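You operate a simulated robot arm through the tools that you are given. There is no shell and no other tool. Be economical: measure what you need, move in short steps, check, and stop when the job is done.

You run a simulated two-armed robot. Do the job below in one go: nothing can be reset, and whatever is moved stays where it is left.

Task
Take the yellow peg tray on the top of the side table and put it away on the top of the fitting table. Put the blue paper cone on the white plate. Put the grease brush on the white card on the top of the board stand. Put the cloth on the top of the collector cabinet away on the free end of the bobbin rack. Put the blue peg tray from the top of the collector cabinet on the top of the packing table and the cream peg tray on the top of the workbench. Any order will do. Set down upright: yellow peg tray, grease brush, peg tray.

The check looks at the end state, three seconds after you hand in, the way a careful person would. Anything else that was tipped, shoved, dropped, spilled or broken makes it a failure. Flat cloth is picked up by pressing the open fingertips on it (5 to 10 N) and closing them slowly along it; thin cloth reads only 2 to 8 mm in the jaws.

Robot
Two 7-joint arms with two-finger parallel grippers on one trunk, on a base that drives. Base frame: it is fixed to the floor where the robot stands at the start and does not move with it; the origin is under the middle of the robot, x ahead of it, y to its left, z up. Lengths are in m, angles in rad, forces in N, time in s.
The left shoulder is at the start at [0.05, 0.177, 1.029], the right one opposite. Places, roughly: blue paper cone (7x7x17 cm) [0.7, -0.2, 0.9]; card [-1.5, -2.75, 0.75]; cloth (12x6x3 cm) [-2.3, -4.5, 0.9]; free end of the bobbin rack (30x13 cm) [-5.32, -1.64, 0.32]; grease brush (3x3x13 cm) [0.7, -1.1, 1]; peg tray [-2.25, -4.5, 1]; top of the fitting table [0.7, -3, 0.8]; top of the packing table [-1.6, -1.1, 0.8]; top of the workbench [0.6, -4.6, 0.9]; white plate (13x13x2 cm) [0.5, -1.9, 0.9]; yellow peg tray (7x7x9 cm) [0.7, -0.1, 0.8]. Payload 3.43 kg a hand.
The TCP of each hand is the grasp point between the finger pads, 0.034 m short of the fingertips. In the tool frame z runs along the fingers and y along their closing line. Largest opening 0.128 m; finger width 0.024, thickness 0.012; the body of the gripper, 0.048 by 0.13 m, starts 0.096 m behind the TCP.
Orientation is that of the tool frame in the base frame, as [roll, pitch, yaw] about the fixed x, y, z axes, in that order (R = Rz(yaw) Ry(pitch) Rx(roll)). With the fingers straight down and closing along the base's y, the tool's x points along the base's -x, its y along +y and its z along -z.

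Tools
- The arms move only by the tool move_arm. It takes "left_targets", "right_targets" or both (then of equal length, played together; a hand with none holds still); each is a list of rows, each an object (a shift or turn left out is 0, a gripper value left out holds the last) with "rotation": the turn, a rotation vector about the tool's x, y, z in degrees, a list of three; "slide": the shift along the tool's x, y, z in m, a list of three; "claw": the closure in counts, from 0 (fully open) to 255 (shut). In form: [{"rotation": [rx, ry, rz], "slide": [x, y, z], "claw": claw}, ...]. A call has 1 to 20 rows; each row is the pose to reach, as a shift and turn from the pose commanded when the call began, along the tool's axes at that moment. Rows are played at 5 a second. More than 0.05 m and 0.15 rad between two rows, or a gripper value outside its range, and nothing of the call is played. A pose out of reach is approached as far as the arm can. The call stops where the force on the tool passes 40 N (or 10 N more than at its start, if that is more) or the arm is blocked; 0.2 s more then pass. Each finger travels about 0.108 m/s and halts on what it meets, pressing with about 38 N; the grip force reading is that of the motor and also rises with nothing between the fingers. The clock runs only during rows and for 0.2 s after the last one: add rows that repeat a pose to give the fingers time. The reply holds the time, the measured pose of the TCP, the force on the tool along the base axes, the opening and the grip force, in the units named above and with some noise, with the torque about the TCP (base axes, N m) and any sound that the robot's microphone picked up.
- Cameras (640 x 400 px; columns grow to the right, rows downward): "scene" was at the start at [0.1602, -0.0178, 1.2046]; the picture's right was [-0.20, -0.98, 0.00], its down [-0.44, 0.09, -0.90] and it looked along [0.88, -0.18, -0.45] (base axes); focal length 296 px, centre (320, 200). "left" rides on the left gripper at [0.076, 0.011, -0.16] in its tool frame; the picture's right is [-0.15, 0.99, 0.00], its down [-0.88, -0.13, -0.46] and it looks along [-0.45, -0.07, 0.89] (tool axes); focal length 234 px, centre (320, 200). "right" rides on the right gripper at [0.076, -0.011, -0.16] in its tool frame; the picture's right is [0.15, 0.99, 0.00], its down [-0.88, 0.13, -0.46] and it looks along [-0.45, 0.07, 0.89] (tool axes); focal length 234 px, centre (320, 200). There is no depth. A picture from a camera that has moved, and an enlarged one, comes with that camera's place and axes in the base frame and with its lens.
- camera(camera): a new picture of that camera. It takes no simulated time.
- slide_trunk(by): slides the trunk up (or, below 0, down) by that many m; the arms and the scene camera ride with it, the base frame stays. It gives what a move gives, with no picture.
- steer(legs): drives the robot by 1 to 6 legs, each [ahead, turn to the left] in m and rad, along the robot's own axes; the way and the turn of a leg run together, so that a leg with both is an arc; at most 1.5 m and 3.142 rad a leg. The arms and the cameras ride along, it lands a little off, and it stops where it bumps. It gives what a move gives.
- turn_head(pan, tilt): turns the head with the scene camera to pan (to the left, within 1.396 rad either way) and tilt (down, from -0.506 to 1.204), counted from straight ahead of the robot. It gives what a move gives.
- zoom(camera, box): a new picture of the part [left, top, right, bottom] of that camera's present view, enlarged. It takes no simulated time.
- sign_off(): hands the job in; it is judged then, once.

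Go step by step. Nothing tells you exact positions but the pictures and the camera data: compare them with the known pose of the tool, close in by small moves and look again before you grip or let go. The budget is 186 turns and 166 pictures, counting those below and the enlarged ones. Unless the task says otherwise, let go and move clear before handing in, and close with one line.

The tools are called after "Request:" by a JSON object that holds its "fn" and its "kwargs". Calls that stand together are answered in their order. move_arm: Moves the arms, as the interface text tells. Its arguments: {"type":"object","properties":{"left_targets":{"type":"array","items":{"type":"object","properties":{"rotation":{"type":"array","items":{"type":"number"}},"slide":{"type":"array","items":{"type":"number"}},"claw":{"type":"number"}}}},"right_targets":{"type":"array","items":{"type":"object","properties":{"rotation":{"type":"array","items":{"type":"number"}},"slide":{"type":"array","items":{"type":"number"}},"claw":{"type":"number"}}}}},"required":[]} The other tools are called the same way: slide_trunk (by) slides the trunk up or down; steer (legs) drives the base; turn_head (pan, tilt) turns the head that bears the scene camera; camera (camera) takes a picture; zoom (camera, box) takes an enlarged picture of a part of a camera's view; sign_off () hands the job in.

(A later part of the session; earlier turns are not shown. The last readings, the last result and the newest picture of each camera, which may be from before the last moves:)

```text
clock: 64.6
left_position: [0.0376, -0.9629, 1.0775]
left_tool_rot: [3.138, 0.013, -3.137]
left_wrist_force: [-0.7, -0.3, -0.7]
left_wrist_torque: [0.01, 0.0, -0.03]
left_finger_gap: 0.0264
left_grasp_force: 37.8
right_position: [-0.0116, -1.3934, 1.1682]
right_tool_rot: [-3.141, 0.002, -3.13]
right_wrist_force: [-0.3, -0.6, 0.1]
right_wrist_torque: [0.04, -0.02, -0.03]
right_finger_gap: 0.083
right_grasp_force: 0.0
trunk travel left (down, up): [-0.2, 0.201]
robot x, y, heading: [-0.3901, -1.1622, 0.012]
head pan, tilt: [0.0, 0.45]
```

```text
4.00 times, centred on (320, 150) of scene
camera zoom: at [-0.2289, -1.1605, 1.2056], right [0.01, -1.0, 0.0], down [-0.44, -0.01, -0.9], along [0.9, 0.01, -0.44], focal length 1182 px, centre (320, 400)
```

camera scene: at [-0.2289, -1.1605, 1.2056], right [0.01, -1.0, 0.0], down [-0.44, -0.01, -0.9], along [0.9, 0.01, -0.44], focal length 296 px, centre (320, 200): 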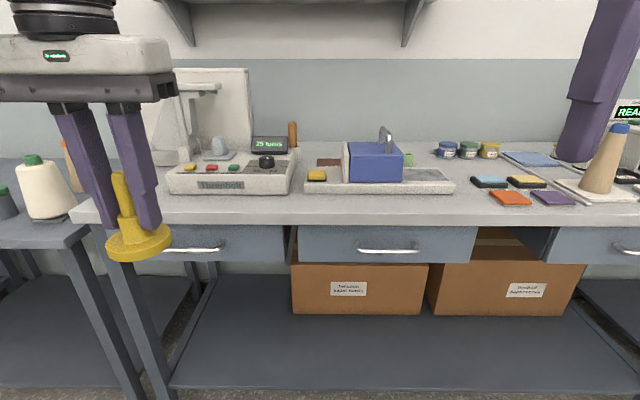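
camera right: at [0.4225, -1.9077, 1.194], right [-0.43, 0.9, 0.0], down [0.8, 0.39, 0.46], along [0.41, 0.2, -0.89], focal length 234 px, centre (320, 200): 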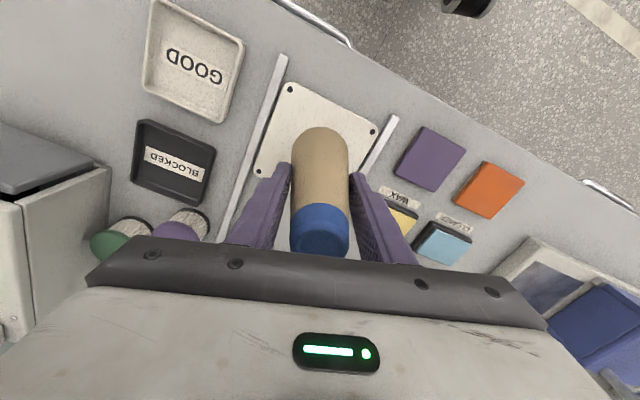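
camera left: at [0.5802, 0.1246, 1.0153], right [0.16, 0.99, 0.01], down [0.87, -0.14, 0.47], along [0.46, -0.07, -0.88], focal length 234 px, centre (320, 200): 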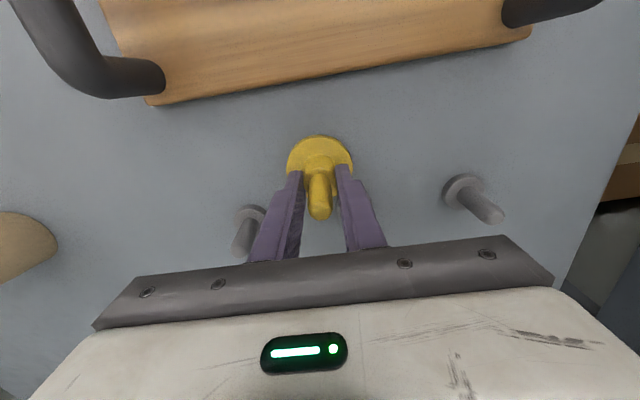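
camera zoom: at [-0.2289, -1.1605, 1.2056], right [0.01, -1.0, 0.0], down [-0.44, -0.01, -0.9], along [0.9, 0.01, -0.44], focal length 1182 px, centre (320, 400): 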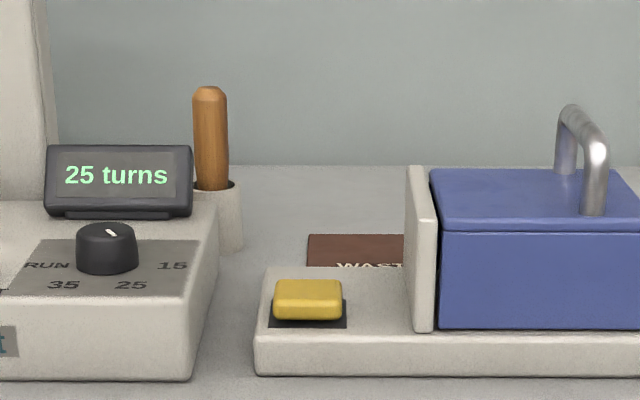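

The grease brush stands handle-up in a small cup at about (0.74, -1.055). I raise the trunk for clearance, pull the left hand in and drive up to it.

Request:
{"fn": "slide_trunk", "kwargs": {"by": 0.12}}

Request:
{"fn": "move_arm", "kwargs": {"left_targets": [{"slide": [0.04, 0, 0]}, {"slide": [0.08, 0, 0]}]}}

Request:
{"fn": "steer", "kwargs": {"legs": [[0, -0.2], [0.48, 0], [0, 0.74]]}}

Request:
{"fn": "camera", "kwargs": {"camera": "scene"}}

Request:
{"fn": "camera", "kwargs": {"camera": "right"}}

```text
clock: 66.1
left_position: [0.0378, -0.962, 1.1964]
left_tool_rot: [3.138, 0.012, -3.137]
left_wrist_force: [-0.3, 1.3, -0.5]
left_wrist_torque: [-0.02, 0.02, 0.0]
left_finger_gap: 0.0267
left_grasp_force: 38.1
right_position: [-0.0126, -1.3948, 1.2873]
right_tool_rot: [-3.141, 0.0, -3.131]
right_wrist_force: [0.2, -0.6, -0.2]
right_wrist_torque: [-0.02, -0.01, 0.02]
right_finger_gap: 0.0829
right_grasp_force: 0.0
trunk travel left (down, up): [-0.32, 0.081]
robot x, y, heading: [-0.3928, -1.167, 0.008]
head pan, tilt: [0.0, 0.45]
```

```text
clock: 66.7
left_position: [-0.0422, -0.9619, 1.1932]
left_tool_rot: [3.139, 0.011, -3.134]
left_wrist_force: [0.6, -0.4, -0.7]
left_wrist_torque: [-0.01, 0.0, 0.03]
left_finger_gap: 0.027
left_grasp_force: 38.1
right_position: [-0.0129, -1.3945, 1.2881]
right_tool_rot: [3.141, 0.001, -3.13]
right_wrist_force: [0.6, 0.1, 0.3]
right_wrist_torque: [0.02, -0.01, 0.0]
right_finger_gap: 0.0826
right_grasp_force: 0.1
trunk travel left (down, up): [-0.32, 0.081]
robot x, y, heading: [-0.394, -1.16, 0.011]
head pan, tilt: [0.0, 0.45]
```

```text
clock: 72.2
left_position: [0.2705, -0.9026, 1.1938]
left_tool_rot: [3.138, 0.012, -2.596]
left_wrist_force: [0.2, 0.2, -0.7]
left_wrist_torque: [-0.02, 0.01, 0.0]
left_finger_gap: 0.0267
left_grasp_force: 37.9
right_position: [0.5173, -1.257, 1.2886]
right_tool_rot: [-3.141, 0.0, -2.591]
right_wrist_force: [0.0, 0.3, -0.1]
right_wrist_torque: [-0.02, 0.01, 0.01]
right_finger_gap: 0.0827
right_grasp_force: 0.0
trunk travel left (down, up): [-0.32, 0.081]
robot x, y, heading: [0.0745, -1.2552, 0.543]
head pan, tilt: [0.0, 0.45]
```

```text
132 pictures are left
camera scene: at [0.2111, -1.1676, 1.3256], right [0.52, -0.85, 0.0], down [-0.37, -0.23, -0.9], along [0.77, 0.47, -0.44], focal length 296 px, centre (320, 200)
```

scene: 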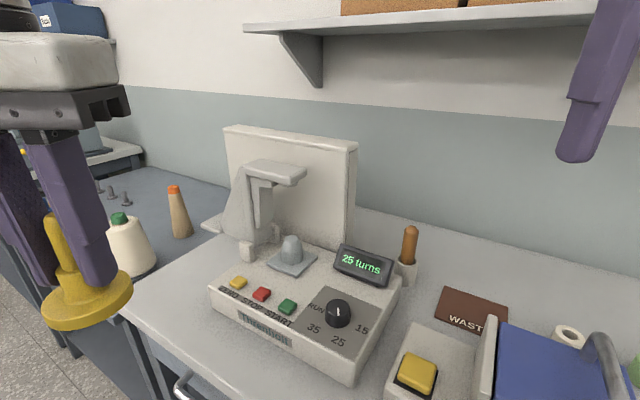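

```text
131 pictures are left
camera right: at [0.4588, -1.306, 1.4482], right [-0.64, 0.77, 0.0], down [0.68, 0.57, 0.46], along [0.35, 0.29, -0.89], focal length 234 px, centre (320, 200)
```

right: 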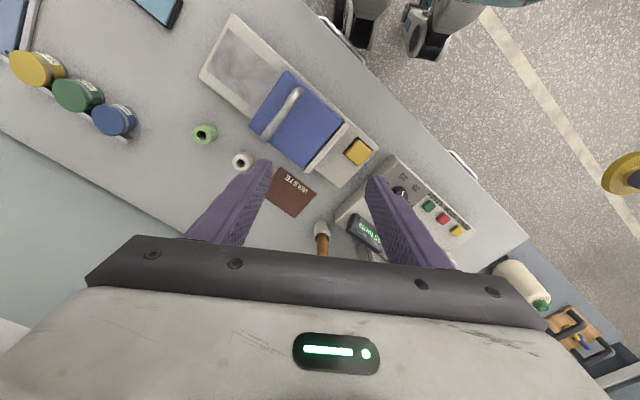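

Brush axis about (0.75, -1.054), top z≈1.00, cup rim about 0.91. I bring the right hand above it, descending on the way.

Request:
{"fn": "move_arm", "kwargs": {"right_targets": [{"slide": [-0.034, 0.005, 0.024], "claw": 135}, {"slide": [-0.068, 0.011, 0.048], "claw": 135}, {"slide": [-0.101, 0.017, 0.073]}, {"slide": [-0.135, 0.022, 0.097]}, {"slide": [-0.169, 0.028, 0.121]}, {"slide": [-0.203, 0.033, 0.146]}, {"slide": [-0.236, 0.039, 0.17]}, {"slide": [-0.26, 0.043, 0.194]}, {"slide": [-0.26, 0.043, 0.206]}]}}

Request:
{"fn": "camera", "kwargs": {"camera": "right"}}

Request:
{"fn": "camera", "kwargs": {"camera": "scene"}}

```text
clock: 74.2
left_position: [0.2712, -0.9012, 1.1924]
left_tool_rot: [3.138, 0.012, -2.598]
left_wrist_force: [-0.4, 0.0, -0.5]
left_wrist_torque: [0.02, -0.01, -0.02]
left_finger_gap: 0.0269
left_grasp_force: 38.0
right_position: [0.7164, -1.0871, 1.0801]
right_tool_rot: [-3.14, 0.001, -2.593]
right_wrist_force: [-0.3, 1.3, 1.0]
right_wrist_torque: [-0.03, 0.02, 0.01]
right_finger_gap: 0.0604
right_grasp_force: 0.1
right hand out of reach, approached as far as the arm can: row 8
trunk travel left (down, up): [-0.32, 0.081]
robot x, y, heading: [0.0699, -1.2542, 0.548]
head pan, tilt: [0.0, 0.45]
```

```text
130 pictures are left
camera right: at [0.6584, -1.1349, 1.2408], right [-0.64, 0.77, 0.0], down [0.68, 0.57, 0.46], along [0.35, 0.29, -0.89], focal length 234 px, centre (320, 200)
```

right: 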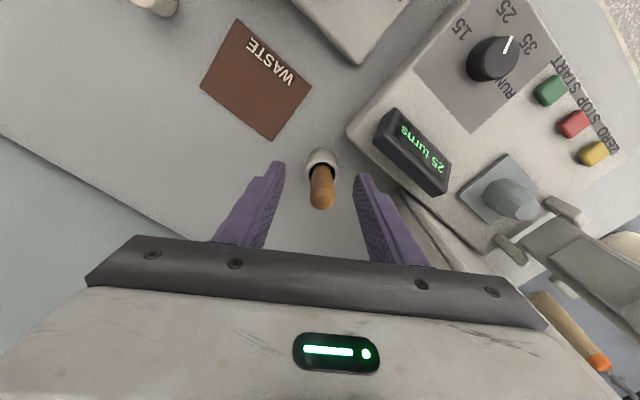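

```text
129 pictures are left
camera scene: at [0.2112, -1.1676, 1.3256], right [0.52, -0.85, 0.0], down [-0.37, -0.23, -0.9], along [0.77, 0.47, -0.44], focal length 296 px, centre (320, 200)
```

scene: 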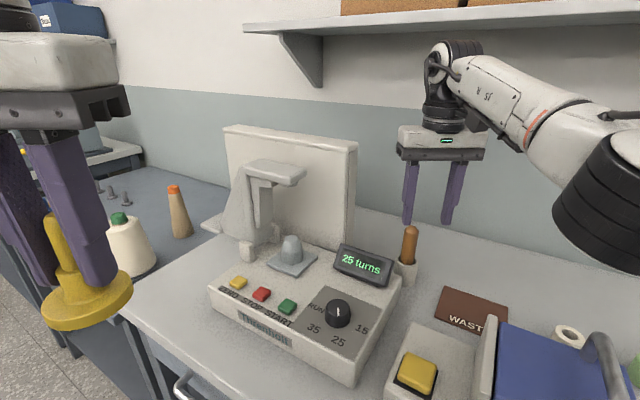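

Slightly short of reach. I creep the base 4 cm forward; the fingertips are still above the brush.

Request:
{"fn": "steer", "kwargs": {"legs": [[0.04, 0]]}}

Request:
{"fn": "camera", "kwargs": {"camera": "right"}}

```text
clock: 75.1
left_position: [0.3056, -0.8822, 1.1936]
left_tool_rot: [3.137, 0.013, -2.596]
left_wrist_force: [0.1, 0.3, -1.0]
left_wrist_torque: [-0.03, 0.01, -0.02]
left_finger_gap: 0.0264
left_grasp_force: 37.8
right_position: [0.7509, -1.0666, 1.0793]
right_tool_rot: [3.14, -0.001, -2.591]
right_wrist_force: [0.5, -0.1, 0.0]
right_wrist_torque: [-0.01, 0.02, 0.0]
right_finger_gap: 0.0603
right_grasp_force: 0.0
trunk travel left (down, up): [-0.32, 0.081]
robot x, y, heading: [0.1047, -1.2325, 0.555]
head pan, tilt: [0.0, 0.45]
```

```text
128 pictures are left
camera right: at [0.6927, -1.1142, 1.2406], right [-0.64, 0.77, 0.0], down [0.68, 0.57, 0.46], along [0.35, 0.29, -0.89], focal length 234 px, centre (320, 200)
```

right: 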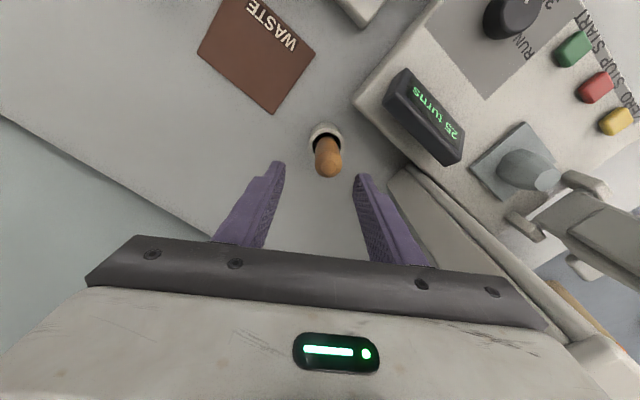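

The hand is almost centred; a 1 cm correction, then down and grip the handle.

Request:
{"fn": "move_arm", "kwargs": {"right_targets": [{"slide": [-0.004, 0.006, 0.01]}, {"slide": [-0.007, 0.01, 0.03]}, {"slide": [-0.007, 0.01, 0.07]}, {"slide": [-0.007, 0.01, 0.105]}, {"slide": [-0.007, 0.01, 0.105]}]}}

Request:
{"fn": "camera", "kwargs": {"camera": "right"}}

Request:
{"fn": "zoom", "kwargs": {"camera": "scene", "box": [320, 150, 520, 300]}}

```text
clock: 76.3
left_position: [0.3043, -0.8826, 1.1937]
left_tool_rot: [3.138, 0.012, -2.595]
left_wrist_force: [-0.8, -0.8, -0.1]
left_wrist_torque: [0.01, 0.01, -0.02]
left_finger_gap: 0.0265
left_grasp_force: 38.1
right_position: [0.7528, -1.0528, 0.9749]
right_tool_rot: [-3.141, 0.001, -2.594]
right_wrist_force: [-0.4, -0.2, -1.3]
right_wrist_torque: [0.01, 0.03, 0.01]
right_finger_gap: 0.0606
right_grasp_force: 0.1
trunk travel left (down, up): [-0.32, 0.081]
robot x, y, heading: [0.1065, -1.2344, 0.552]
head pan, tilt: [0.0, 0.45]
```

```text
127 pictures are left
camera right: at [0.6945, -1.101, 1.1365], right [-0.64, 0.77, 0.0], down [0.68, 0.57, 0.46], along [0.35, 0.29, -0.89], focal length 234 px, centre (320, 200)
```

right: 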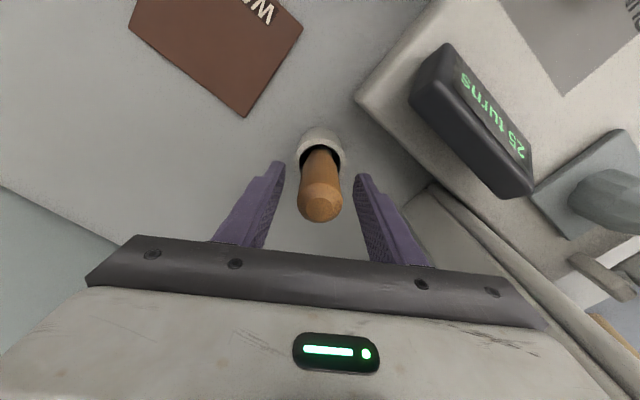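

```text
2.67 times, centred on (420, 225) of scene
camera zoom: at [0.2446, -1.1473, 1.3256], right [0.52, -0.85, 0.0], down [-0.37, -0.23, -0.9], along [0.77, 0.47, -0.44], focal length 788 px, centre (53, 133)
```

zoom: 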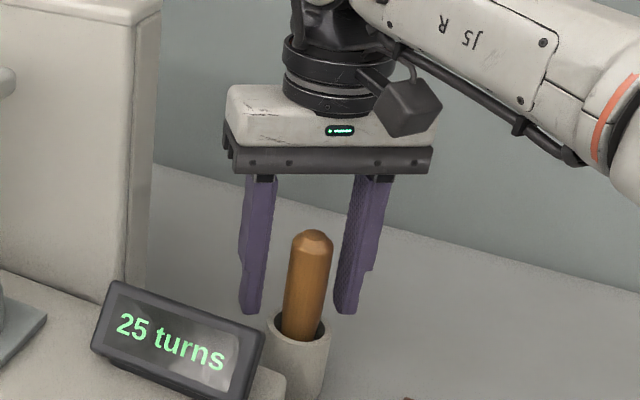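

The handle is centred between the fingers. I close gently and lift straight up.

Request:
{"fn": "move_arm", "kwargs": {"right_targets": [{"slide": [0, 0, 0], "claw": 170}, {"slide": [0, 0, 0], "claw": 200}, {"slide": [0, 0, 0], "claw": 225}, {"slide": [0, 0, 0], "claw": 240}, {"slide": [0, 0, 0], "claw": 240}]}}

Request:
{"fn": "zoom", "kwargs": {"camera": "scene", "box": [320, 150, 520, 300]}}

```text
clock: 77.5
left_position: [0.3045, -0.8822, 1.1943]
left_tool_rot: [3.136, 0.012, -2.599]
left_wrist_force: [-0.1, -0.4, -0.1]
left_wrist_torque: [-0.02, 0.03, 0.04]
left_finger_gap: 0.0267
left_grasp_force: 37.9
right_position: [0.752, -1.0519, 0.9772]
right_tool_rot: [-3.14, 0.0, -2.591]
right_wrist_force: [0.5, 0.0, 1.5]
right_wrist_torque: [-0.04, 0.01, 0.0]
right_finger_gap: 0.0276
right_grasp_force: 37.7
trunk travel left (down, up): [-0.32, 0.081]
robot x, y, heading: [0.1078, -1.2338, 0.551]
head pan, tilt: [0.0, 0.45]
```

```text
2.67 times, centred on (420, 225) of scene
camera zoom: at [0.2448, -1.1473, 1.3256], right [0.52, -0.85, 0.0], down [-0.37, -0.23, -0.9], along [0.77, 0.47, -0.44], focal length 788 px, centre (53, 133)
```

zoom: 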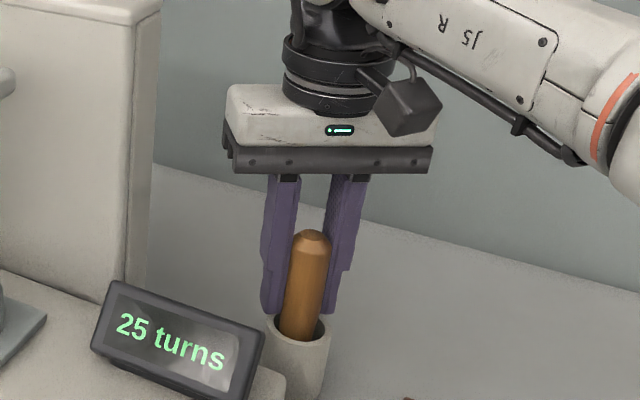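

Request:
{"fn": "move_arm", "kwargs": {"right_targets": [{"slide": [0, 0, -0.015]}, {"slide": [0, 0, -0.035]}, {"slide": [0, 0, -0.06]}, {"slide": [0, 0, -0.09]}, {"slide": [0, 0, -0.12]}]}}

Request:
{"fn": "camera", "kwargs": {"camera": "scene"}}

```text
clock: 78.7
left_position: [0.3039, -0.8823, 1.1938]
left_tool_rot: [3.137, 0.011, -2.597]
left_wrist_force: [0.4, -0.3, -0.7]
left_wrist_torque: [-0.01, -0.01, 0.01]
left_finger_gap: 0.0265
left_grasp_force: 38.2
right_position: [0.742, -1.0556, 1.0743]
right_tool_rot: [-3.141, -0.008, -2.591]
right_wrist_force: [0.2, 0.2, -0.5]
right_wrist_torque: [-0.02, 0.01, 0.04]
right_finger_gap: 0.0276
right_grasp_force: 38.0
right hand out of reach, approached as far as the arm can: row 4, 5
trunk travel left (down, up): [-0.32, 0.081]
robot x, y, heading: [0.1021, -1.2341, 0.551]
head pan, tilt: [0.0, 0.45]
```

```text
124 pictures are left
camera scene: at [0.2447, -1.1473, 1.3256], right [0.52, -0.85, 0.0], down [-0.37, -0.23, -0.9], along [0.77, 0.47, -0.44], focal length 296 px, centre (320, 200)
```

scene: 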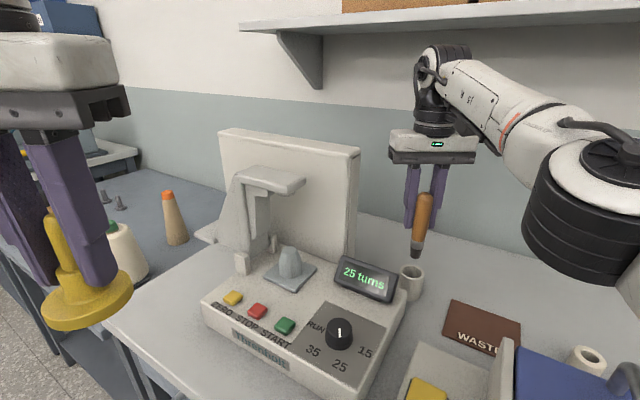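

The brush is out of the cup. I pull the hand in and back away, then check the brush's tilt.

Request:
{"fn": "move_arm", "kwargs": {"right_targets": [{"slide": [0.03, 0, -0.02]}, {"slide": [0.07, 0, -0.03]}, {"slide": [0.11, 0, -0.04]}, {"slide": [0.15, 0, -0.05]}, {"slide": [0.19, 0, -0.06]}, {"slide": [0.23, 0, -0.06]}, {"slide": [0.27, -0.01, -0.06]}]}}

Request:
{"fn": "steer", "kwargs": {"legs": [[-0.5, 0]]}}

Request:
{"fn": "turn_head", "kwargs": {"pan": -0.4, "tilt": 0.45}}

Request:
{"fn": "camera", "kwargs": {"camera": "scene"}}

Request:
{"fn": "camera", "kwargs": {"camera": "right"}}

```text
clock: 80.3
left_position: [0.3037, -0.8817, 1.1927]
left_tool_rot: [3.139, 0.011, -2.597]
left_wrist_force: [0.3, -0.1, -0.8]
left_wrist_torque: [-0.01, 0.03, 0.04]
left_finger_gap: 0.0267
left_grasp_force: 38.2
right_position: [0.7074, -1.0592, 1.1648]
right_tool_rot: [-3.139, 0.001, -2.592]
right_wrist_force: [0.1, -0.3, -0.4]
right_wrist_torque: [0.0, -0.01, 0.0]
right_finger_gap: 0.0277
right_grasp_force: 38.7
right hand out of reach, approached as far as the arm can: row 1, 2, 3, 4, 5, 6, 7
trunk travel left (down, up): [-0.32, 0.081]
robot x, y, heading: [0.1045, -1.232, 0.555]
head pan, tilt: [0.0, 0.45]
```

```text
clock: 83.2
left_position: [-0.1281, -1.1457, 1.1929]
left_tool_rot: [3.139, 0.013, -2.591]
left_wrist_force: [0.2, 0.8, -1.2]
left_wrist_torque: [0.01, -0.01, -0.01]
left_finger_gap: 0.0269
left_grasp_force: 38.3
right_position: [0.2768, -1.3209, 1.1647]
right_tool_rot: [3.142, -0.001, -2.588]
right_wrist_force: [0.4, -0.4, -0.8]
right_wrist_torque: [0.01, 0.02, 0.02]
right_finger_gap: 0.0275
right_grasp_force: 38.1
trunk travel left (down, up): [-0.32, 0.081]
robot x, y, heading: [-0.3182, -1.4973, 0.553]
head pan, tilt: [0.0, 0.45]
```

```text
clock: 84.1
left_position: [-0.1268, -1.1448, 1.1926]
left_tool_rot: [3.139, 0.012, -2.591]
left_wrist_force: [0.8, -0.1, -0.5]
left_wrist_torque: [0.0, 0.0, 0.0]
left_finger_gap: 0.0267
left_grasp_force: 38.1
right_position: [0.2781, -1.3217, 1.1648]
right_tool_rot: [3.141, -0.001, -2.587]
right_wrist_force: [-0.2, -0.1, 0.2]
right_wrist_torque: [-0.02, 0.01, -0.03]
right_finger_gap: 0.0278
right_grasp_force: 38.2
trunk travel left (down, up): [-0.32, 0.081]
robot x, y, heading: [-0.3266, -1.4948, 0.554]
head pan, tilt: [-0.4, 0.45]
```

```text
123 pictures are left
camera scene: at [-0.1717, -1.4451, 1.3256], right [0.16, -0.99, 0.0], down [-0.43, -0.07, -0.9], along [0.89, 0.14, -0.44], focal length 296 px, centre (320, 200)
```

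scene: 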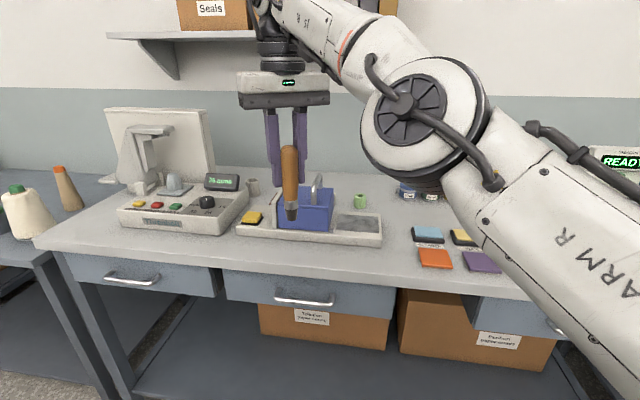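

```text
122 pictures are left
camera right: at [0.2195, -1.3695, 1.3243], right [-0.65, 0.76, 0.0], down [0.68, 0.57, 0.46], along [0.35, 0.29, -0.89], focal length 234 px, centre (320, 200)
```

right: 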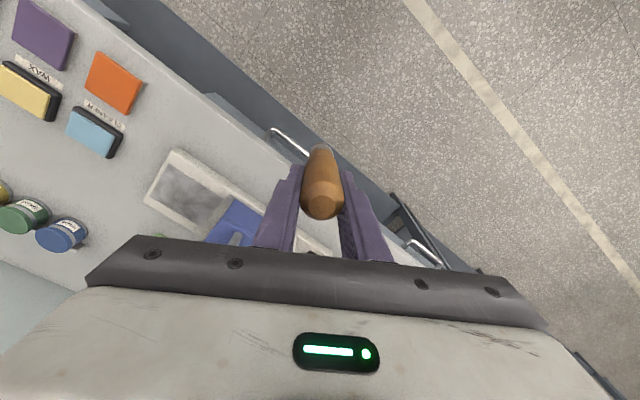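

The brush hangs practically vertical. I pull the right hand in and look toward the next tables.

Request:
{"fn": "move_arm", "kwargs": {"right_targets": [{"slide": [0.03, 0, 0]}, {"slide": [0.07, 0, 0]}, {"slide": [0.11, 0, 0]}, {"slide": [0.15, 0, 0]}, {"slide": [0.19, 0, 0]}]}}

Request:
{"fn": "steer", "kwargs": {"legs": [[0, -1.5], [0, -0.6]]}}

Request:
{"fn": "turn_head", "kwargs": {"pan": 0, "tilt": 0.3}}

Request:
{"fn": "camera", "kwargs": {"camera": "scene"}}

```text
clock: 85.3
left_position: [-0.1272, -1.1455, 1.193]
left_tool_rot: [3.138, 0.011, -2.592]
left_wrist_force: [-0.9, 0.0, -1.1]
left_wrist_torque: [0.0, -0.01, -0.01]
left_finger_gap: 0.0267
left_grasp_force: 38.2
right_position: [0.1164, -1.4198, 1.1637]
right_tool_rot: [3.14, 0.004, -2.587]
right_wrist_force: [-0.1, 0.6, -0.6]
right_wrist_torque: [0.03, 0.0, -0.02]
right_finger_gap: 0.0273
right_grasp_force: 38.0
trunk travel left (down, up): [-0.32, 0.081]
robot x, y, heading: [-0.3226, -1.4958, 0.554]
head pan, tilt: [-0.4, 0.45]
```

```text
clock: 91.1
left_position: [-0.125, -1.8477, 1.1934]
left_tool_rot: [3.139, 0.012, 1.569]
left_wrist_force: [-1.0, 0.0, -1.1]
left_wrist_torque: [0.02, -0.01, 0.03]
left_finger_gap: 0.0265
left_grasp_force: 37.7
right_position: [-0.485, -1.911, 1.1647]
right_tool_rot: [3.14, 0.0, 1.574]
right_wrist_force: [1.1, -0.1, 0.1]
right_wrist_torque: [0.0, -0.01, 0.01]
right_finger_gap: 0.0272
right_grasp_force: 38.0
trunk travel left (down, up): [-0.32, 0.081]
robot x, y, heading: [-0.3217, -1.4963, -1.565]
head pan, tilt: [-0.4, 0.45]
```

```text
clock: 92.0
left_position: [-0.1237, -1.8474, 1.1935]
left_tool_rot: [3.138, 0.013, 1.57]
left_wrist_force: [0.7, 0.7, -1.6]
left_wrist_torque: [0.02, 0.01, -0.02]
left_finger_gap: 0.0265
left_grasp_force: 38.3
right_position: [-0.4856, -1.9111, 1.1625]
right_tool_rot: [-3.141, -0.001, 1.575]
right_wrist_force: [-0.4, 0.2, -0.5]
right_wrist_torque: [0.03, 0.01, 0.04]
right_finger_gap: 0.0275
right_grasp_force: 37.8
trunk travel left (down, up): [-0.32, 0.081]
robot x, y, heading: [-0.3245, -1.4964, -1.566]
head pan, tilt: [0.0, 0.3]
```

```text
121 pictures are left
camera scene: at [-0.3212, -1.6598, 1.3395], right [-1.0, 0.0, 0.0], down [0.0, 0.3, -0.96], along [0.0, -0.96, -0.3], focal length 296 px, centre (320, 200)
```

scene: 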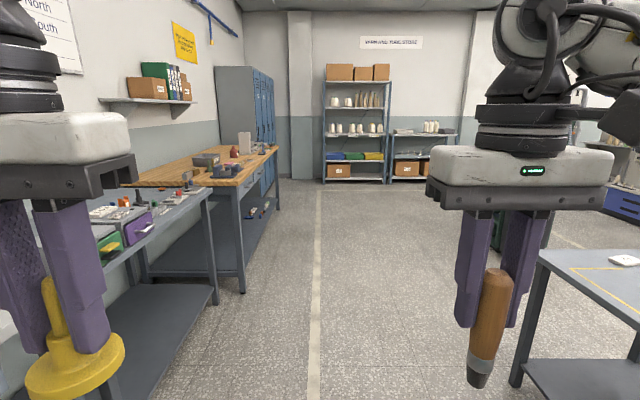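

Fitting table ahead on the left, the board stand with the white card on the right. I drive down the aisle and face the fitting table.

Request:
{"fn": "steer", "kwargs": {"legs": [[1.35, 0], [0, 1.57]]}}

Request:
{"fn": "turn_head", "kwargs": {"pan": 0, "tilt": 0.5}}

Request:
{"fn": "camera", "kwargs": {"camera": "scene"}}

```text
clock: 102.6
left_position: [0.0234, -2.6316, 1.1938]
left_tool_rot: [3.138, 0.012, -3.108]
left_wrist_force: [-0.1, -0.1, 0.3]
left_wrist_torque: [0.02, 0.01, 0.02]
left_finger_gap: 0.0268
left_grasp_force: 38.3
right_position: [0.0983, -2.9905, 1.1631]
right_tool_rot: [3.141, 0.0, -3.104]
right_wrist_force: [0.0, -0.3, -0.5]
right_wrist_torque: [-0.01, 0.03, -0.05]
right_finger_gap: 0.0274
right_grasp_force: 38.4
trunk travel left (down, up): [-0.32, 0.081]
robot x, y, heading: [-0.3193, -2.8403, 0.039]
head pan, tilt: [0.0, 0.3]
```

```text
clock: 103.3
left_position: [0.0223, -2.6332, 1.194]
left_tool_rot: [3.139, 0.011, -3.108]
left_wrist_force: [0.9, -0.9, 0.0]
left_wrist_torque: [0.03, 0.0, 0.0]
left_finger_gap: 0.0264
left_grasp_force: 38.0
right_position: [0.0989, -2.9896, 1.1636]
right_tool_rot: [-3.141, -0.001, -3.102]
right_wrist_force: [0.5, -0.4, 0.3]
right_wrist_torque: [-0.01, -0.03, -0.05]
right_finger_gap: 0.0273
right_grasp_force: 38.6
trunk travel left (down, up): [-0.32, 0.081]
robot x, y, heading: [-0.3225, -2.8398, 0.037]
head pan, tilt: [0.0, 0.499]
```

```text
120 pictures are left
camera scene: at [-0.159, -2.8345, 1.3212], right [0.04, -1.0, 0.0], down [-0.48, -0.02, -0.88], along [0.88, 0.03, -0.48], focal length 296 px, centre (320, 200)
```

scene: 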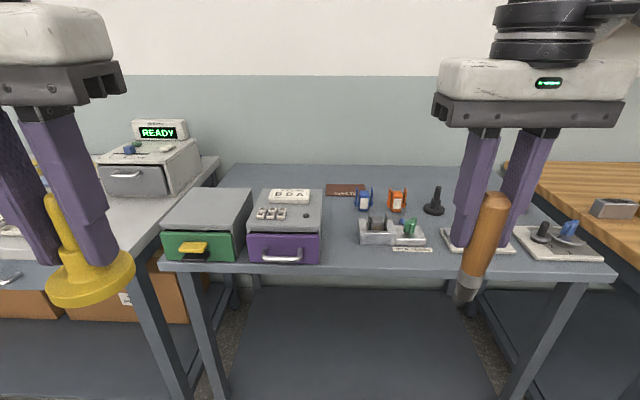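

I see the crowded fitting table. I move closer to find a free patch for the peg.

Request:
{"fn": "steer", "kwargs": {"legs": [[0.33, -0.037]]}}

Request:
{"fn": "turn_head", "kwargs": {"pan": 0, "tilt": 0.65}}

Request:
{"fn": "camera", "kwargs": {"camera": "scene"}}

Request:
{"fn": "camera", "kwargs": {"camera": "left"}}

Request:
{"fn": "camera", "kwargs": {"camera": "right"}}

```text
clock: 105.5
left_position: [0.3567, -2.6398, 1.1927]
left_tool_rot: [3.137, 0.012, 3.134]
left_wrist_force: [0.1, 0.1, -0.7]
left_wrist_torque: [0.01, 0.0, 0.04]
left_finger_gap: 0.0266
left_grasp_force: 38.7
right_position: [0.4177, -3.0006, 1.1643]
right_tool_rot: [-3.141, -0.001, 3.138]
right_wrist_force: [0.3, 0.1, 0.6]
right_wrist_torque: [-0.01, 0.0, 0.0]
right_finger_gap: 0.0272
right_grasp_force: 37.4
trunk travel left (down, up): [-0.32, 0.081]
robot x, y, heading: [0.002, -2.8357, -0.002]
head pan, tilt: [0.0, 0.499]
```

```text
clock: 106.2
left_position: [0.3554, -2.6413, 1.1929]
left_tool_rot: [3.137, 0.012, 3.134]
left_wrist_force: [1.0, 0.1, -0.9]
left_wrist_torque: [-0.04, 0.04, -0.03]
left_finger_gap: 0.0265
left_grasp_force: 37.9
right_position: [0.4164, -3.0025, 1.1646]
right_tool_rot: [-3.14, 0.0, 3.138]
right_wrist_force: [-0.3, 0.6, -1.0]
right_wrist_torque: [-0.01, 0.0, 0.01]
right_finger_gap: 0.0274
right_grasp_force: 37.7
trunk travel left (down, up): [-0.32, 0.081]
robot x, y, heading: [0.0048, -2.8358, -0.002]
head pan, tilt: [0.0, 0.649]
```

```text
119 pictures are left
camera scene: at [0.1606, -2.8352, 1.3078], right [0.0, -1.0, 0.0], down [-0.6, 0.0, -0.8], along [0.8, 0.0, -0.6], focal length 296 px, centre (320, 200)
```

scene: 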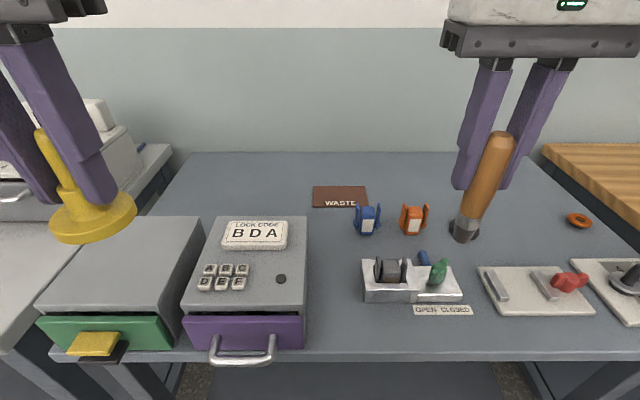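

```text
118 pictures are left
camera left: at [0.2778, -2.6284, 1.3506], right [0.15, 0.99, 0.01], down [0.87, -0.14, 0.47], along [0.46, -0.07, -0.88], focal length 234 px, centre (320, 200)
```

left: 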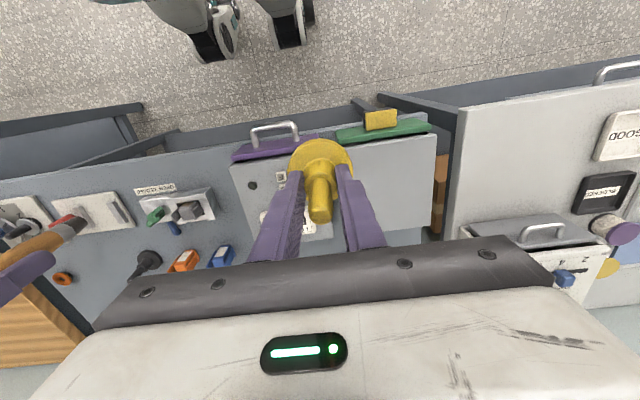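

```text
117 pictures are left
camera right: at [0.3411, -3.0115, 1.3241], right [-0.14, 0.99, 0.0], down [0.88, 0.13, 0.46], along [0.45, 0.07, -0.89], focal length 234 px, centre (320, 200)
```

right: 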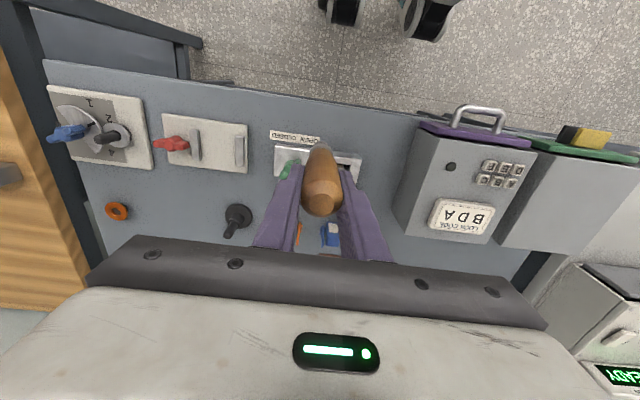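

There is a clear patch behind the drawer box at about (0.70, -2.84), between box, clip and label. I move in and turn right so the left hand can reach it.

Request:
{"fn": "steer", "kwargs": {"legs": [[0.11, 0], [0, -0.35]]}}

Request:
{"fn": "turn_head", "kwargs": {"pan": 0.35, "tilt": 0.7}}

Request:
{"fn": "camera", "kwargs": {"camera": "scene"}}

```text
clock: 108.5
left_position: [0.5152, -2.7755, 1.1946]
left_tool_rot: [3.137, 0.011, 2.776]
left_wrist_force: [0.3, 0.0, -0.8]
left_wrist_torque: [0.02, -0.02, 0.02]
left_finger_gap: 0.0266
left_grasp_force: 37.7
right_position: [0.4468, -3.1348, 1.1646]
right_tool_rot: [3.139, 0.0, 2.785]
right_wrist_force: [-0.9, 0.3, -0.1]
right_wrist_torque: [0.0, 0.0, -0.04]
right_finger_gap: 0.0274
right_grasp_force: 37.9
trunk travel left (down, up): [-0.32, 0.081]
robot x, y, heading: [0.1186, -2.8352, -0.353]
head pan, tilt: [0.0, 0.649]
```

```text
clock: 109.3
left_position: [0.5147, -2.7746, 1.1933]
left_tool_rot: [3.139, 0.012, 2.78]
left_wrist_force: [0.5, 0.0, -1.6]
left_wrist_torque: [0.01, 0.02, -0.05]
left_finger_gap: 0.0265
left_grasp_force: 37.9
right_position: [0.4476, -3.134, 1.1638]
right_tool_rot: [3.139, 0.001, 2.784]
right_wrist_force: [0.0, 0.1, -0.9]
right_wrist_torque: [0.01, -0.01, -0.01]
right_finger_gap: 0.0269
right_grasp_force: 38.3
trunk travel left (down, up): [-0.32, 0.081]
robot x, y, heading: [0.1184, -2.8361, -0.355]
head pan, tilt: [0.351, 0.7]
```

```text
116 pictures are left
camera scene: at [0.2682, -2.86, 1.3034], right [-0.01, -1.0, 0.0], down [-0.64, 0.0, -0.77], along [0.76, 0.0, -0.64], focal length 296 px, centre (320, 200)
```

scene: 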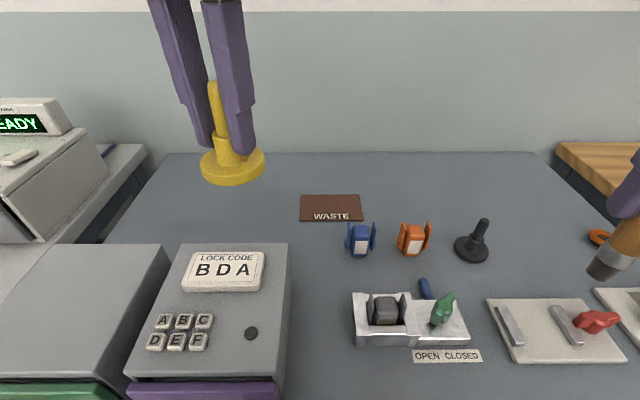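

The top is at z≈0.84 and the free spot is at about (0.67, -2.84). I carry the peg over it and lower partway.

Request:
{"fn": "move_arm", "kwargs": {"left_targets": [{"slide": [-0.04, -0.001, 0.01]}, {"slide": [-0.08, -0.003, 0.03]}, {"slide": [-0.12, -0.004, 0.05]}, {"slide": [-0.16, -0.006, 0.07]}, {"slide": [-0.168, -0.006, 0.11]}, {"slide": [-0.168, -0.006, 0.155]}, {"slide": [-0.168, -0.006, 0.2]}, {"slide": [-0.168, -0.006, 0.235]}, {"slide": [-0.168, -0.006, 0.235]}]}}

Request:
{"fn": "camera", "kwargs": {"camera": "scene"}}

Request:
{"fn": "camera", "kwargs": {"camera": "left"}}

```text
clock: 111.3
left_position: [0.6726, -2.8402, 0.9623]
left_tool_rot: [3.138, 0.016, 2.778]
left_wrist_force: [-0.3, -0.2, -0.5]
left_wrist_torque: [0.0, -0.05, -0.01]
left_finger_gap: 0.0267
left_grasp_force: 38.1
right_position: [0.4474, -3.1341, 1.1638]
right_tool_rot: [3.14, 0.0, 2.786]
right_wrist_force: [-0.1, 0.2, -0.7]
right_wrist_torque: [0.01, -0.02, 0.01]
right_finger_gap: 0.0271
right_grasp_force: 38.4
trunk travel left (down, up): [-0.32, 0.081]
robot x, y, heading: [0.1165, -2.8334, -0.356]
head pan, tilt: [0.351, 0.7]
```

```text
115 pictures are left
camera scene: at [0.2681, -2.8599, 1.3034], right [-0.01, -1.0, 0.0], down [-0.64, 0.0, -0.77], along [0.77, 0.0, -0.64], focal length 296 px, centre (320, 200)
```

scene: 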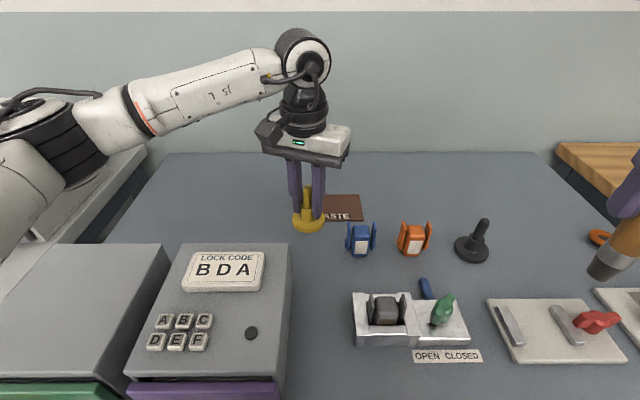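

```text
114 pictures are left
camera left: at [0.6039, -2.8014, 1.1199], right [0.49, 0.87, 0.01], down [0.77, -0.43, 0.47], along [0.41, -0.22, -0.88], focal length 234 px, centre (320, 200)
```

left: 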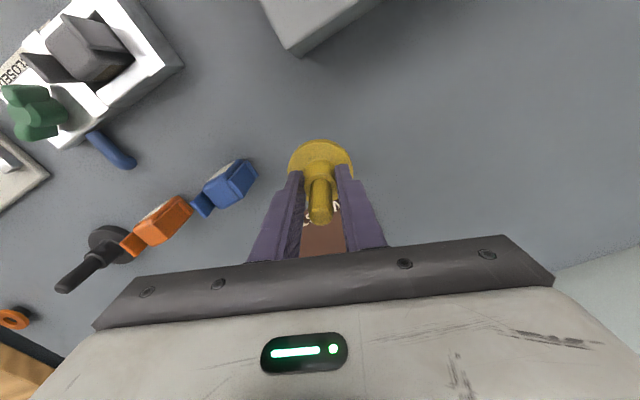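

Good spot, clear on all sides. I lower slowly until contact.

Request:
{"fn": "move_arm", "kwargs": {"left_targets": [{"slide": [0, 0, 0.02]}, {"slide": [0, 0, 0.032]}, {"slide": [0, 0, 0.038]}, {"slide": [0, 0, 0.044]}]}}

Request:
{"fn": "zoom", "kwargs": {"camera": "scene", "box": [250, 180, 370, 280]}}

```text
clock: 112.3
left_position: [0.6722, -2.8396, 0.9175]
left_tool_rot: [3.137, 0.013, 2.779]
left_wrist_force: [-0.2, 0.6, 0.4]
left_wrist_torque: [-0.01, -0.04, 0.0]
left_finger_gap: 0.0265
left_grasp_force: 38.4
right_position: [0.4473, -3.1339, 1.1642]
right_tool_rot: [3.141, 0.0, 2.785]
right_wrist_force: [-0.4, -0.1, -0.9]
right_wrist_torque: [0.03, 0.04, 0.01]
right_finger_gap: 0.0272
right_grasp_force: 38.2
trunk travel left (down, up): [-0.32, 0.081]
robot x, y, heading: [0.1186, -2.8367, -0.352]
head pan, tilt: [0.351, 0.7]
```

```text
4.00 times, centred on (310, 230) of scene
camera zoom: at [0.2683, -2.8599, 1.3034], right [-0.01, -1.0, 0.0], down [-0.64, 0.0, -0.76], along [0.76, 0.0, -0.64], focal length 1182 px, centre (360, 80)
```

zoom: 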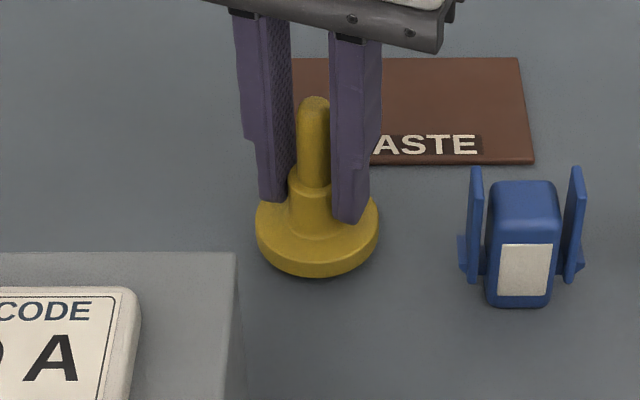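

Request:
{"fn": "move_arm", "kwargs": {"left_targets": [{"slide": [0, 0, 0.003]}, {"slide": [0, 0, 0.006]}, {"slide": [0, 0, 0.008]}]}}

Request:
{"fn": "zoom", "kwargs": {"camera": "scene", "box": [250, 180, 370, 280]}}

```text
clock: 113.1
left_position: [0.674, -2.8388, 0.9078]
left_tool_rot: [3.141, 0.013, 2.777]
left_wrist_force: [0.5, 1.3, -1.0]
left_wrist_torque: [-0.02, 0.03, 0.02]
left_finger_gap: 0.0264
left_grasp_force: 38.0
right_position: [0.4473, -3.1345, 1.1627]
right_tool_rot: [3.14, 0.001, 2.785]
right_wrist_force: [-0.6, 0.9, 0.0]
right_wrist_torque: [-0.01, -0.02, 0.01]
right_finger_gap: 0.027
right_grasp_force: 38.6
trunk travel left (down, up): [-0.32, 0.081]
robot x, y, heading: [0.1208, -2.8347, -0.355]
head pan, tilt: [0.351, 0.7]
```

```text
4.00 times, centred on (310, 230) of scene
camera zoom: at [0.2683, -2.8599, 1.3034], right [-0.01, -1.0, 0.0], down [-0.64, 0.0, -0.76], along [0.76, 0.0, -0.64], focal length 1182 px, centre (360, 80)
```

zoom: 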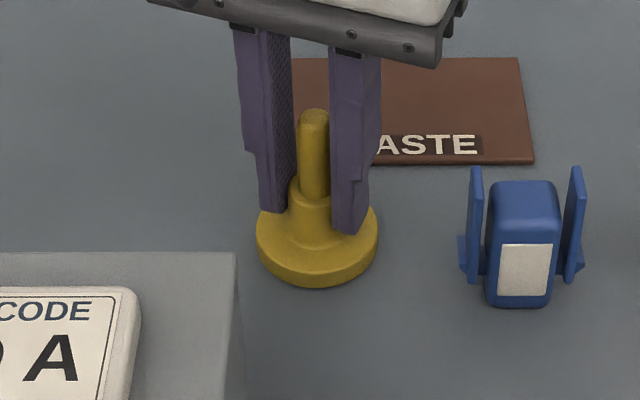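

Request:
{"fn": "move_arm", "kwargs": {"left_targets": [{"slide": [0, 0, 0.003]}, {"slide": [0, 0, 0.006]}, {"slide": [0, 0, 0.009]}, {"slide": [0, 0, 0.011]}]}}

Request:
{"fn": "zoom", "kwargs": {"camera": "scene", "box": [250, 180, 370, 280]}}

```text
clock: 114.1
left_position: [0.6738, -2.839, 0.9033]
left_tool_rot: [3.137, 0.026, 2.78]
left_wrist_force: [1.2, 6.3, 36.0]
left_wrist_torque: [0.08, -0.12, -0.01]
left_finger_gap: 0.0271
left_grasp_force: 38.0
right_position: [0.4445, -3.1336, 1.1653]
right_tool_rot: [3.141, 0.004, 2.786]
right_wrist_force: [-0.1, 0.0, -0.9]
right_wrist_torque: [0.02, 0.02, 0.0]
right_finger_gap: 0.0272
right_grasp_force: 38.0
trunk travel left (down, up): [-0.32, 0.081]
robot x, y, heading: [0.1217, -2.834, -0.357]
head pan, tilt: [0.351, 0.7]
```

```text
4.00 times, centred on (310, 230) of scene
camera zoom: at [0.265, -2.8592, 1.3042], right [-0.01, -1.0, 0.0], down [-0.64, 0.0, -0.77], along [0.77, 0.0, -0.64], focal length 1182 px, centre (360, 80)
```

zoom: 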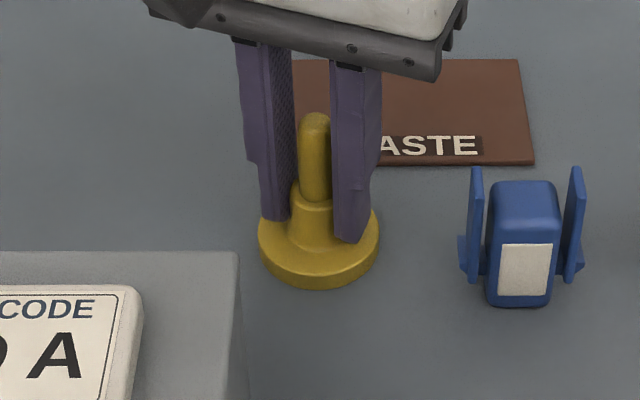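

Contact made. I ease off the pressure, open and rise.

Request:
{"fn": "move_arm", "kwargs": {"left_targets": [{"slide": [0, 0, -0.005]}, {"slide": [0, 0, -0.005], "claw": 225}, {"slide": [0, 0, -0.005], "claw": 180}, {"slide": [0, 0, -0.005], "claw": 140}, {"slide": [0, 0, -0.005], "claw": 120}, {"slide": [0, 0, -0.05]}, {"slide": [0, 0, -0.1]}, {"slide": [0, 0, -0.15]}, {"slide": [0.04, 0, -0.18]}, {"slide": [0.08, 0, -0.19]}, {"slide": [0.12, 0, -0.2]}, {"slide": [0.16, 0, -0.2]}, {"slide": [0.2, 0, -0.2]}]}}

Request:
{"fn": "camera", "kwargs": {"camera": "scene"}}

```text
clock: 116.9
left_position: [0.4864, -2.7713, 1.0957]
left_tool_rot: [3.137, 0.013, 2.781]
left_wrist_force: [-0.5, -0.5, 0.2]
left_wrist_torque: [0.03, 0.02, 0.02]
left_finger_gap: 0.0676
left_grasp_force: 0.0
right_position: [0.4472, -3.1341, 1.1648]
right_tool_rot: [3.139, 0.0, 2.786]
right_wrist_force: [-0.2, 0.0, -1.1]
right_wrist_torque: [0.0, -0.02, 0.01]
right_finger_gap: 0.0273
right_grasp_force: 37.7
trunk travel left (down, up): [-0.32, 0.081]
robot x, y, heading: [0.1193, -2.8327, -0.358]
head pan, tilt: [0.351, 0.7]
```

```text
110 pictures are left
camera scene: at [0.2678, -2.8597, 1.3035], right [-0.01, -1.0, 0.0], down [-0.64, 0.0, -0.77], along [0.77, 0.0, -0.64], focal length 296 px, centre (320, 200)
```

scene: 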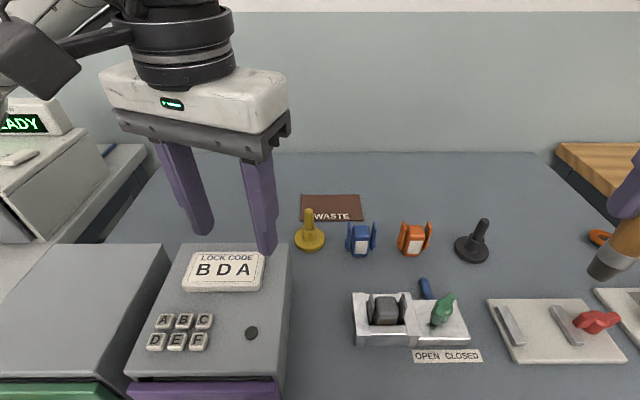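

The yellow peg stands on the fitting table. Now I back off and turn round to the board stand with the brush.

Request:
{"fn": "steer", "kwargs": {"legs": [[-0.45, 0], [0, -1.4], [0, -1.35]]}}

Request:
{"fn": "turn_head", "kwargs": {"pan": 0, "tilt": 0.45}}

Request:
{"fn": "camera", "kwargs": {"camera": "scene"}}

```text
clock: 126.4
left_position: [-0.6128, -2.8804, 1.0957]
left_tool_rot: [3.138, 0.013, 0.02]
left_wrist_force: [-0.6, 0.7, 0.2]
left_wrist_torque: [0.02, 0.01, -0.02]
left_finger_gap: 0.0678
left_grasp_force: 0.0
right_position: [-0.7132, -2.5291, 1.1642]
right_tool_rot: [3.139, -0.001, 0.025]
right_wrist_force: [-0.4, -0.3, 0.2]
right_wrist_torque: [-0.01, 0.01, 0.0]
right_finger_gap: 0.0272
right_grasp_force: 37.6
trunk travel left (down, up): [-0.32, 0.081]
robot x, y, heading: [-0.2936, -2.6844, -3.116]
head pan, tilt: [0.351, 0.7]
```

```text
clock: 127.2
left_position: [-0.6128, -2.8804, 1.0969]
left_tool_rot: [3.139, 0.01, 0.02]
left_wrist_force: [0.6, 0.0, -0.1]
left_wrist_torque: [0.04, 0.01, 0.01]
left_finger_gap: 0.0678
left_grasp_force: 0.0
right_position: [-0.7125, -2.5288, 1.1633]
right_tool_rot: [3.14, 0.0, 0.023]
right_wrist_force: [-0.2, -0.8, -1.0]
right_wrist_torque: [-0.03, 0.01, 0.0]
right_finger_gap: 0.027
right_grasp_force: 38.1
trunk travel left (down, up): [-0.32, 0.081]
robot x, y, heading: [-0.2951, -2.6872, -3.115]
head pan, tilt: [0.0, 0.45]
```

```text
109 pictures are left
camera scene: at [-0.4572, -2.687, 1.3255], right [-0.03, 1.0, 0.0], down [0.44, 0.01, -0.9], along [-0.9, -0.02, -0.44], focal length 296 px, centre (320, 200)
```

scene: 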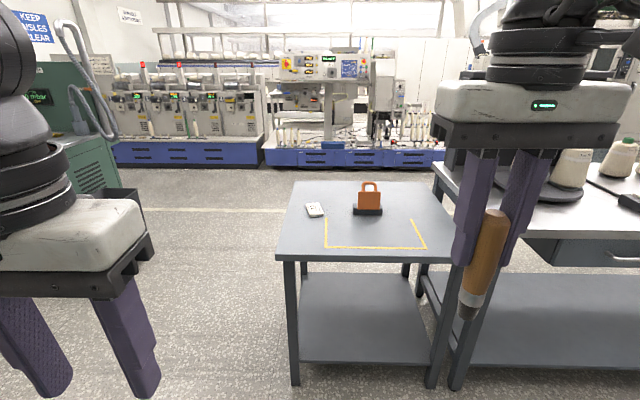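

Request:
{"fn": "zoom", "kwargs": {"camera": "scene", "box": [260, 160, 460, 285]}}

Request:
{"fn": "steer", "kwargs": {"legs": [[0.55, -0.02]]}}

Request:
{"fn": "turn_head", "kwargs": {"pan": 0, "tilt": 0.7}}

Request:
{"fn": "camera", "kwargs": {"camera": "scene"}}

```text
3.20 times, centred on (360, 222) of scene
camera zoom: at [-0.4572, -2.687, 1.3255], right [-0.03, 1.0, 0.0], down [0.44, 0.01, -0.9], along [-0.9, -0.02, -0.44], focal length 946 px, centre (192, 128)
```

zoom: 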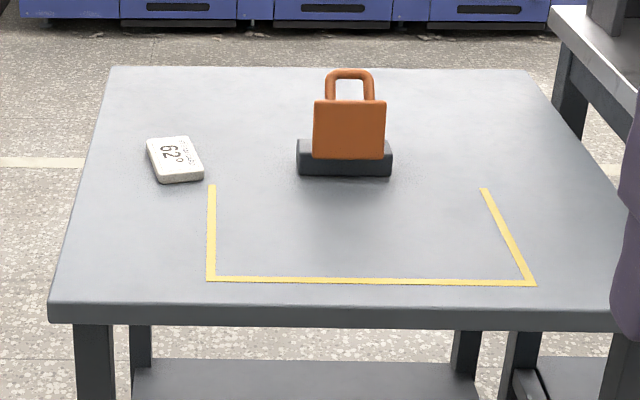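

```text
clock: 130.4
left_position: [-1.163, -2.8726, 1.0956]
left_tool_rot: [3.138, 0.012, -0.017]
left_wrist_force: [-0.7, 0.2, 0.5]
left_wrist_torque: [0.01, -0.01, -0.03]
left_finger_gap: 0.068
left_grasp_force: 0.0
right_position: [-1.2488, -2.5187, 1.1647]
right_tool_rot: [3.139, -0.001, -0.009]
right_wrist_force: [-0.6, -0.6, -1.7]
right_wrist_torque: [0.01, -0.02, 0.02]
right_finger_gap: 0.0269
right_grasp_force: 38.0
trunk travel left (down, up): [-0.32, 0.081]
robot x, y, heading: [-0.8371, -2.6839, 3.13]
head pan, tilt: [0.0, 0.45]
```

```text
clock: 131.1
left_position: [-1.163, -2.8733, 1.0963]
left_tool_rot: [3.137, 0.014, -0.018]
left_wrist_force: [0.2, -0.7, 0.3]
left_wrist_torque: [0.0, 0.0, -0.01]
left_finger_gap: 0.0676
left_grasp_force: 0.0
right_position: [-1.2502, -2.5178, 1.1639]
right_tool_rot: [3.141, 0.0, -0.01]
right_wrist_force: [0.2, 0.4, -0.1]
right_wrist_torque: [0.0, 0.03, 0.0]
right_finger_gap: 0.0271
right_grasp_force: 38.1
trunk travel left (down, up): [-0.32, 0.081]
robot x, y, heading: [-0.838, -2.6889, 3.134]
head pan, tilt: [0.0, 0.7]
```

```text
107 pictures are left
camera scene: at [-0.9922, -2.6856, 1.3035], right [0.01, 1.0, 0.0], down [0.64, -0.01, -0.77], along [-0.77, 0.01, -0.64], focal length 296 px, centre (320, 200)
```

scene: 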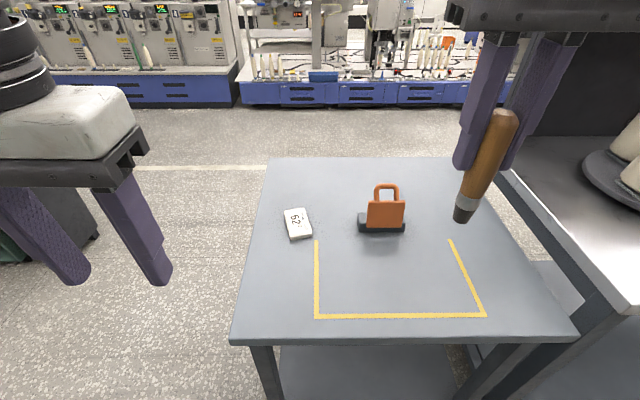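

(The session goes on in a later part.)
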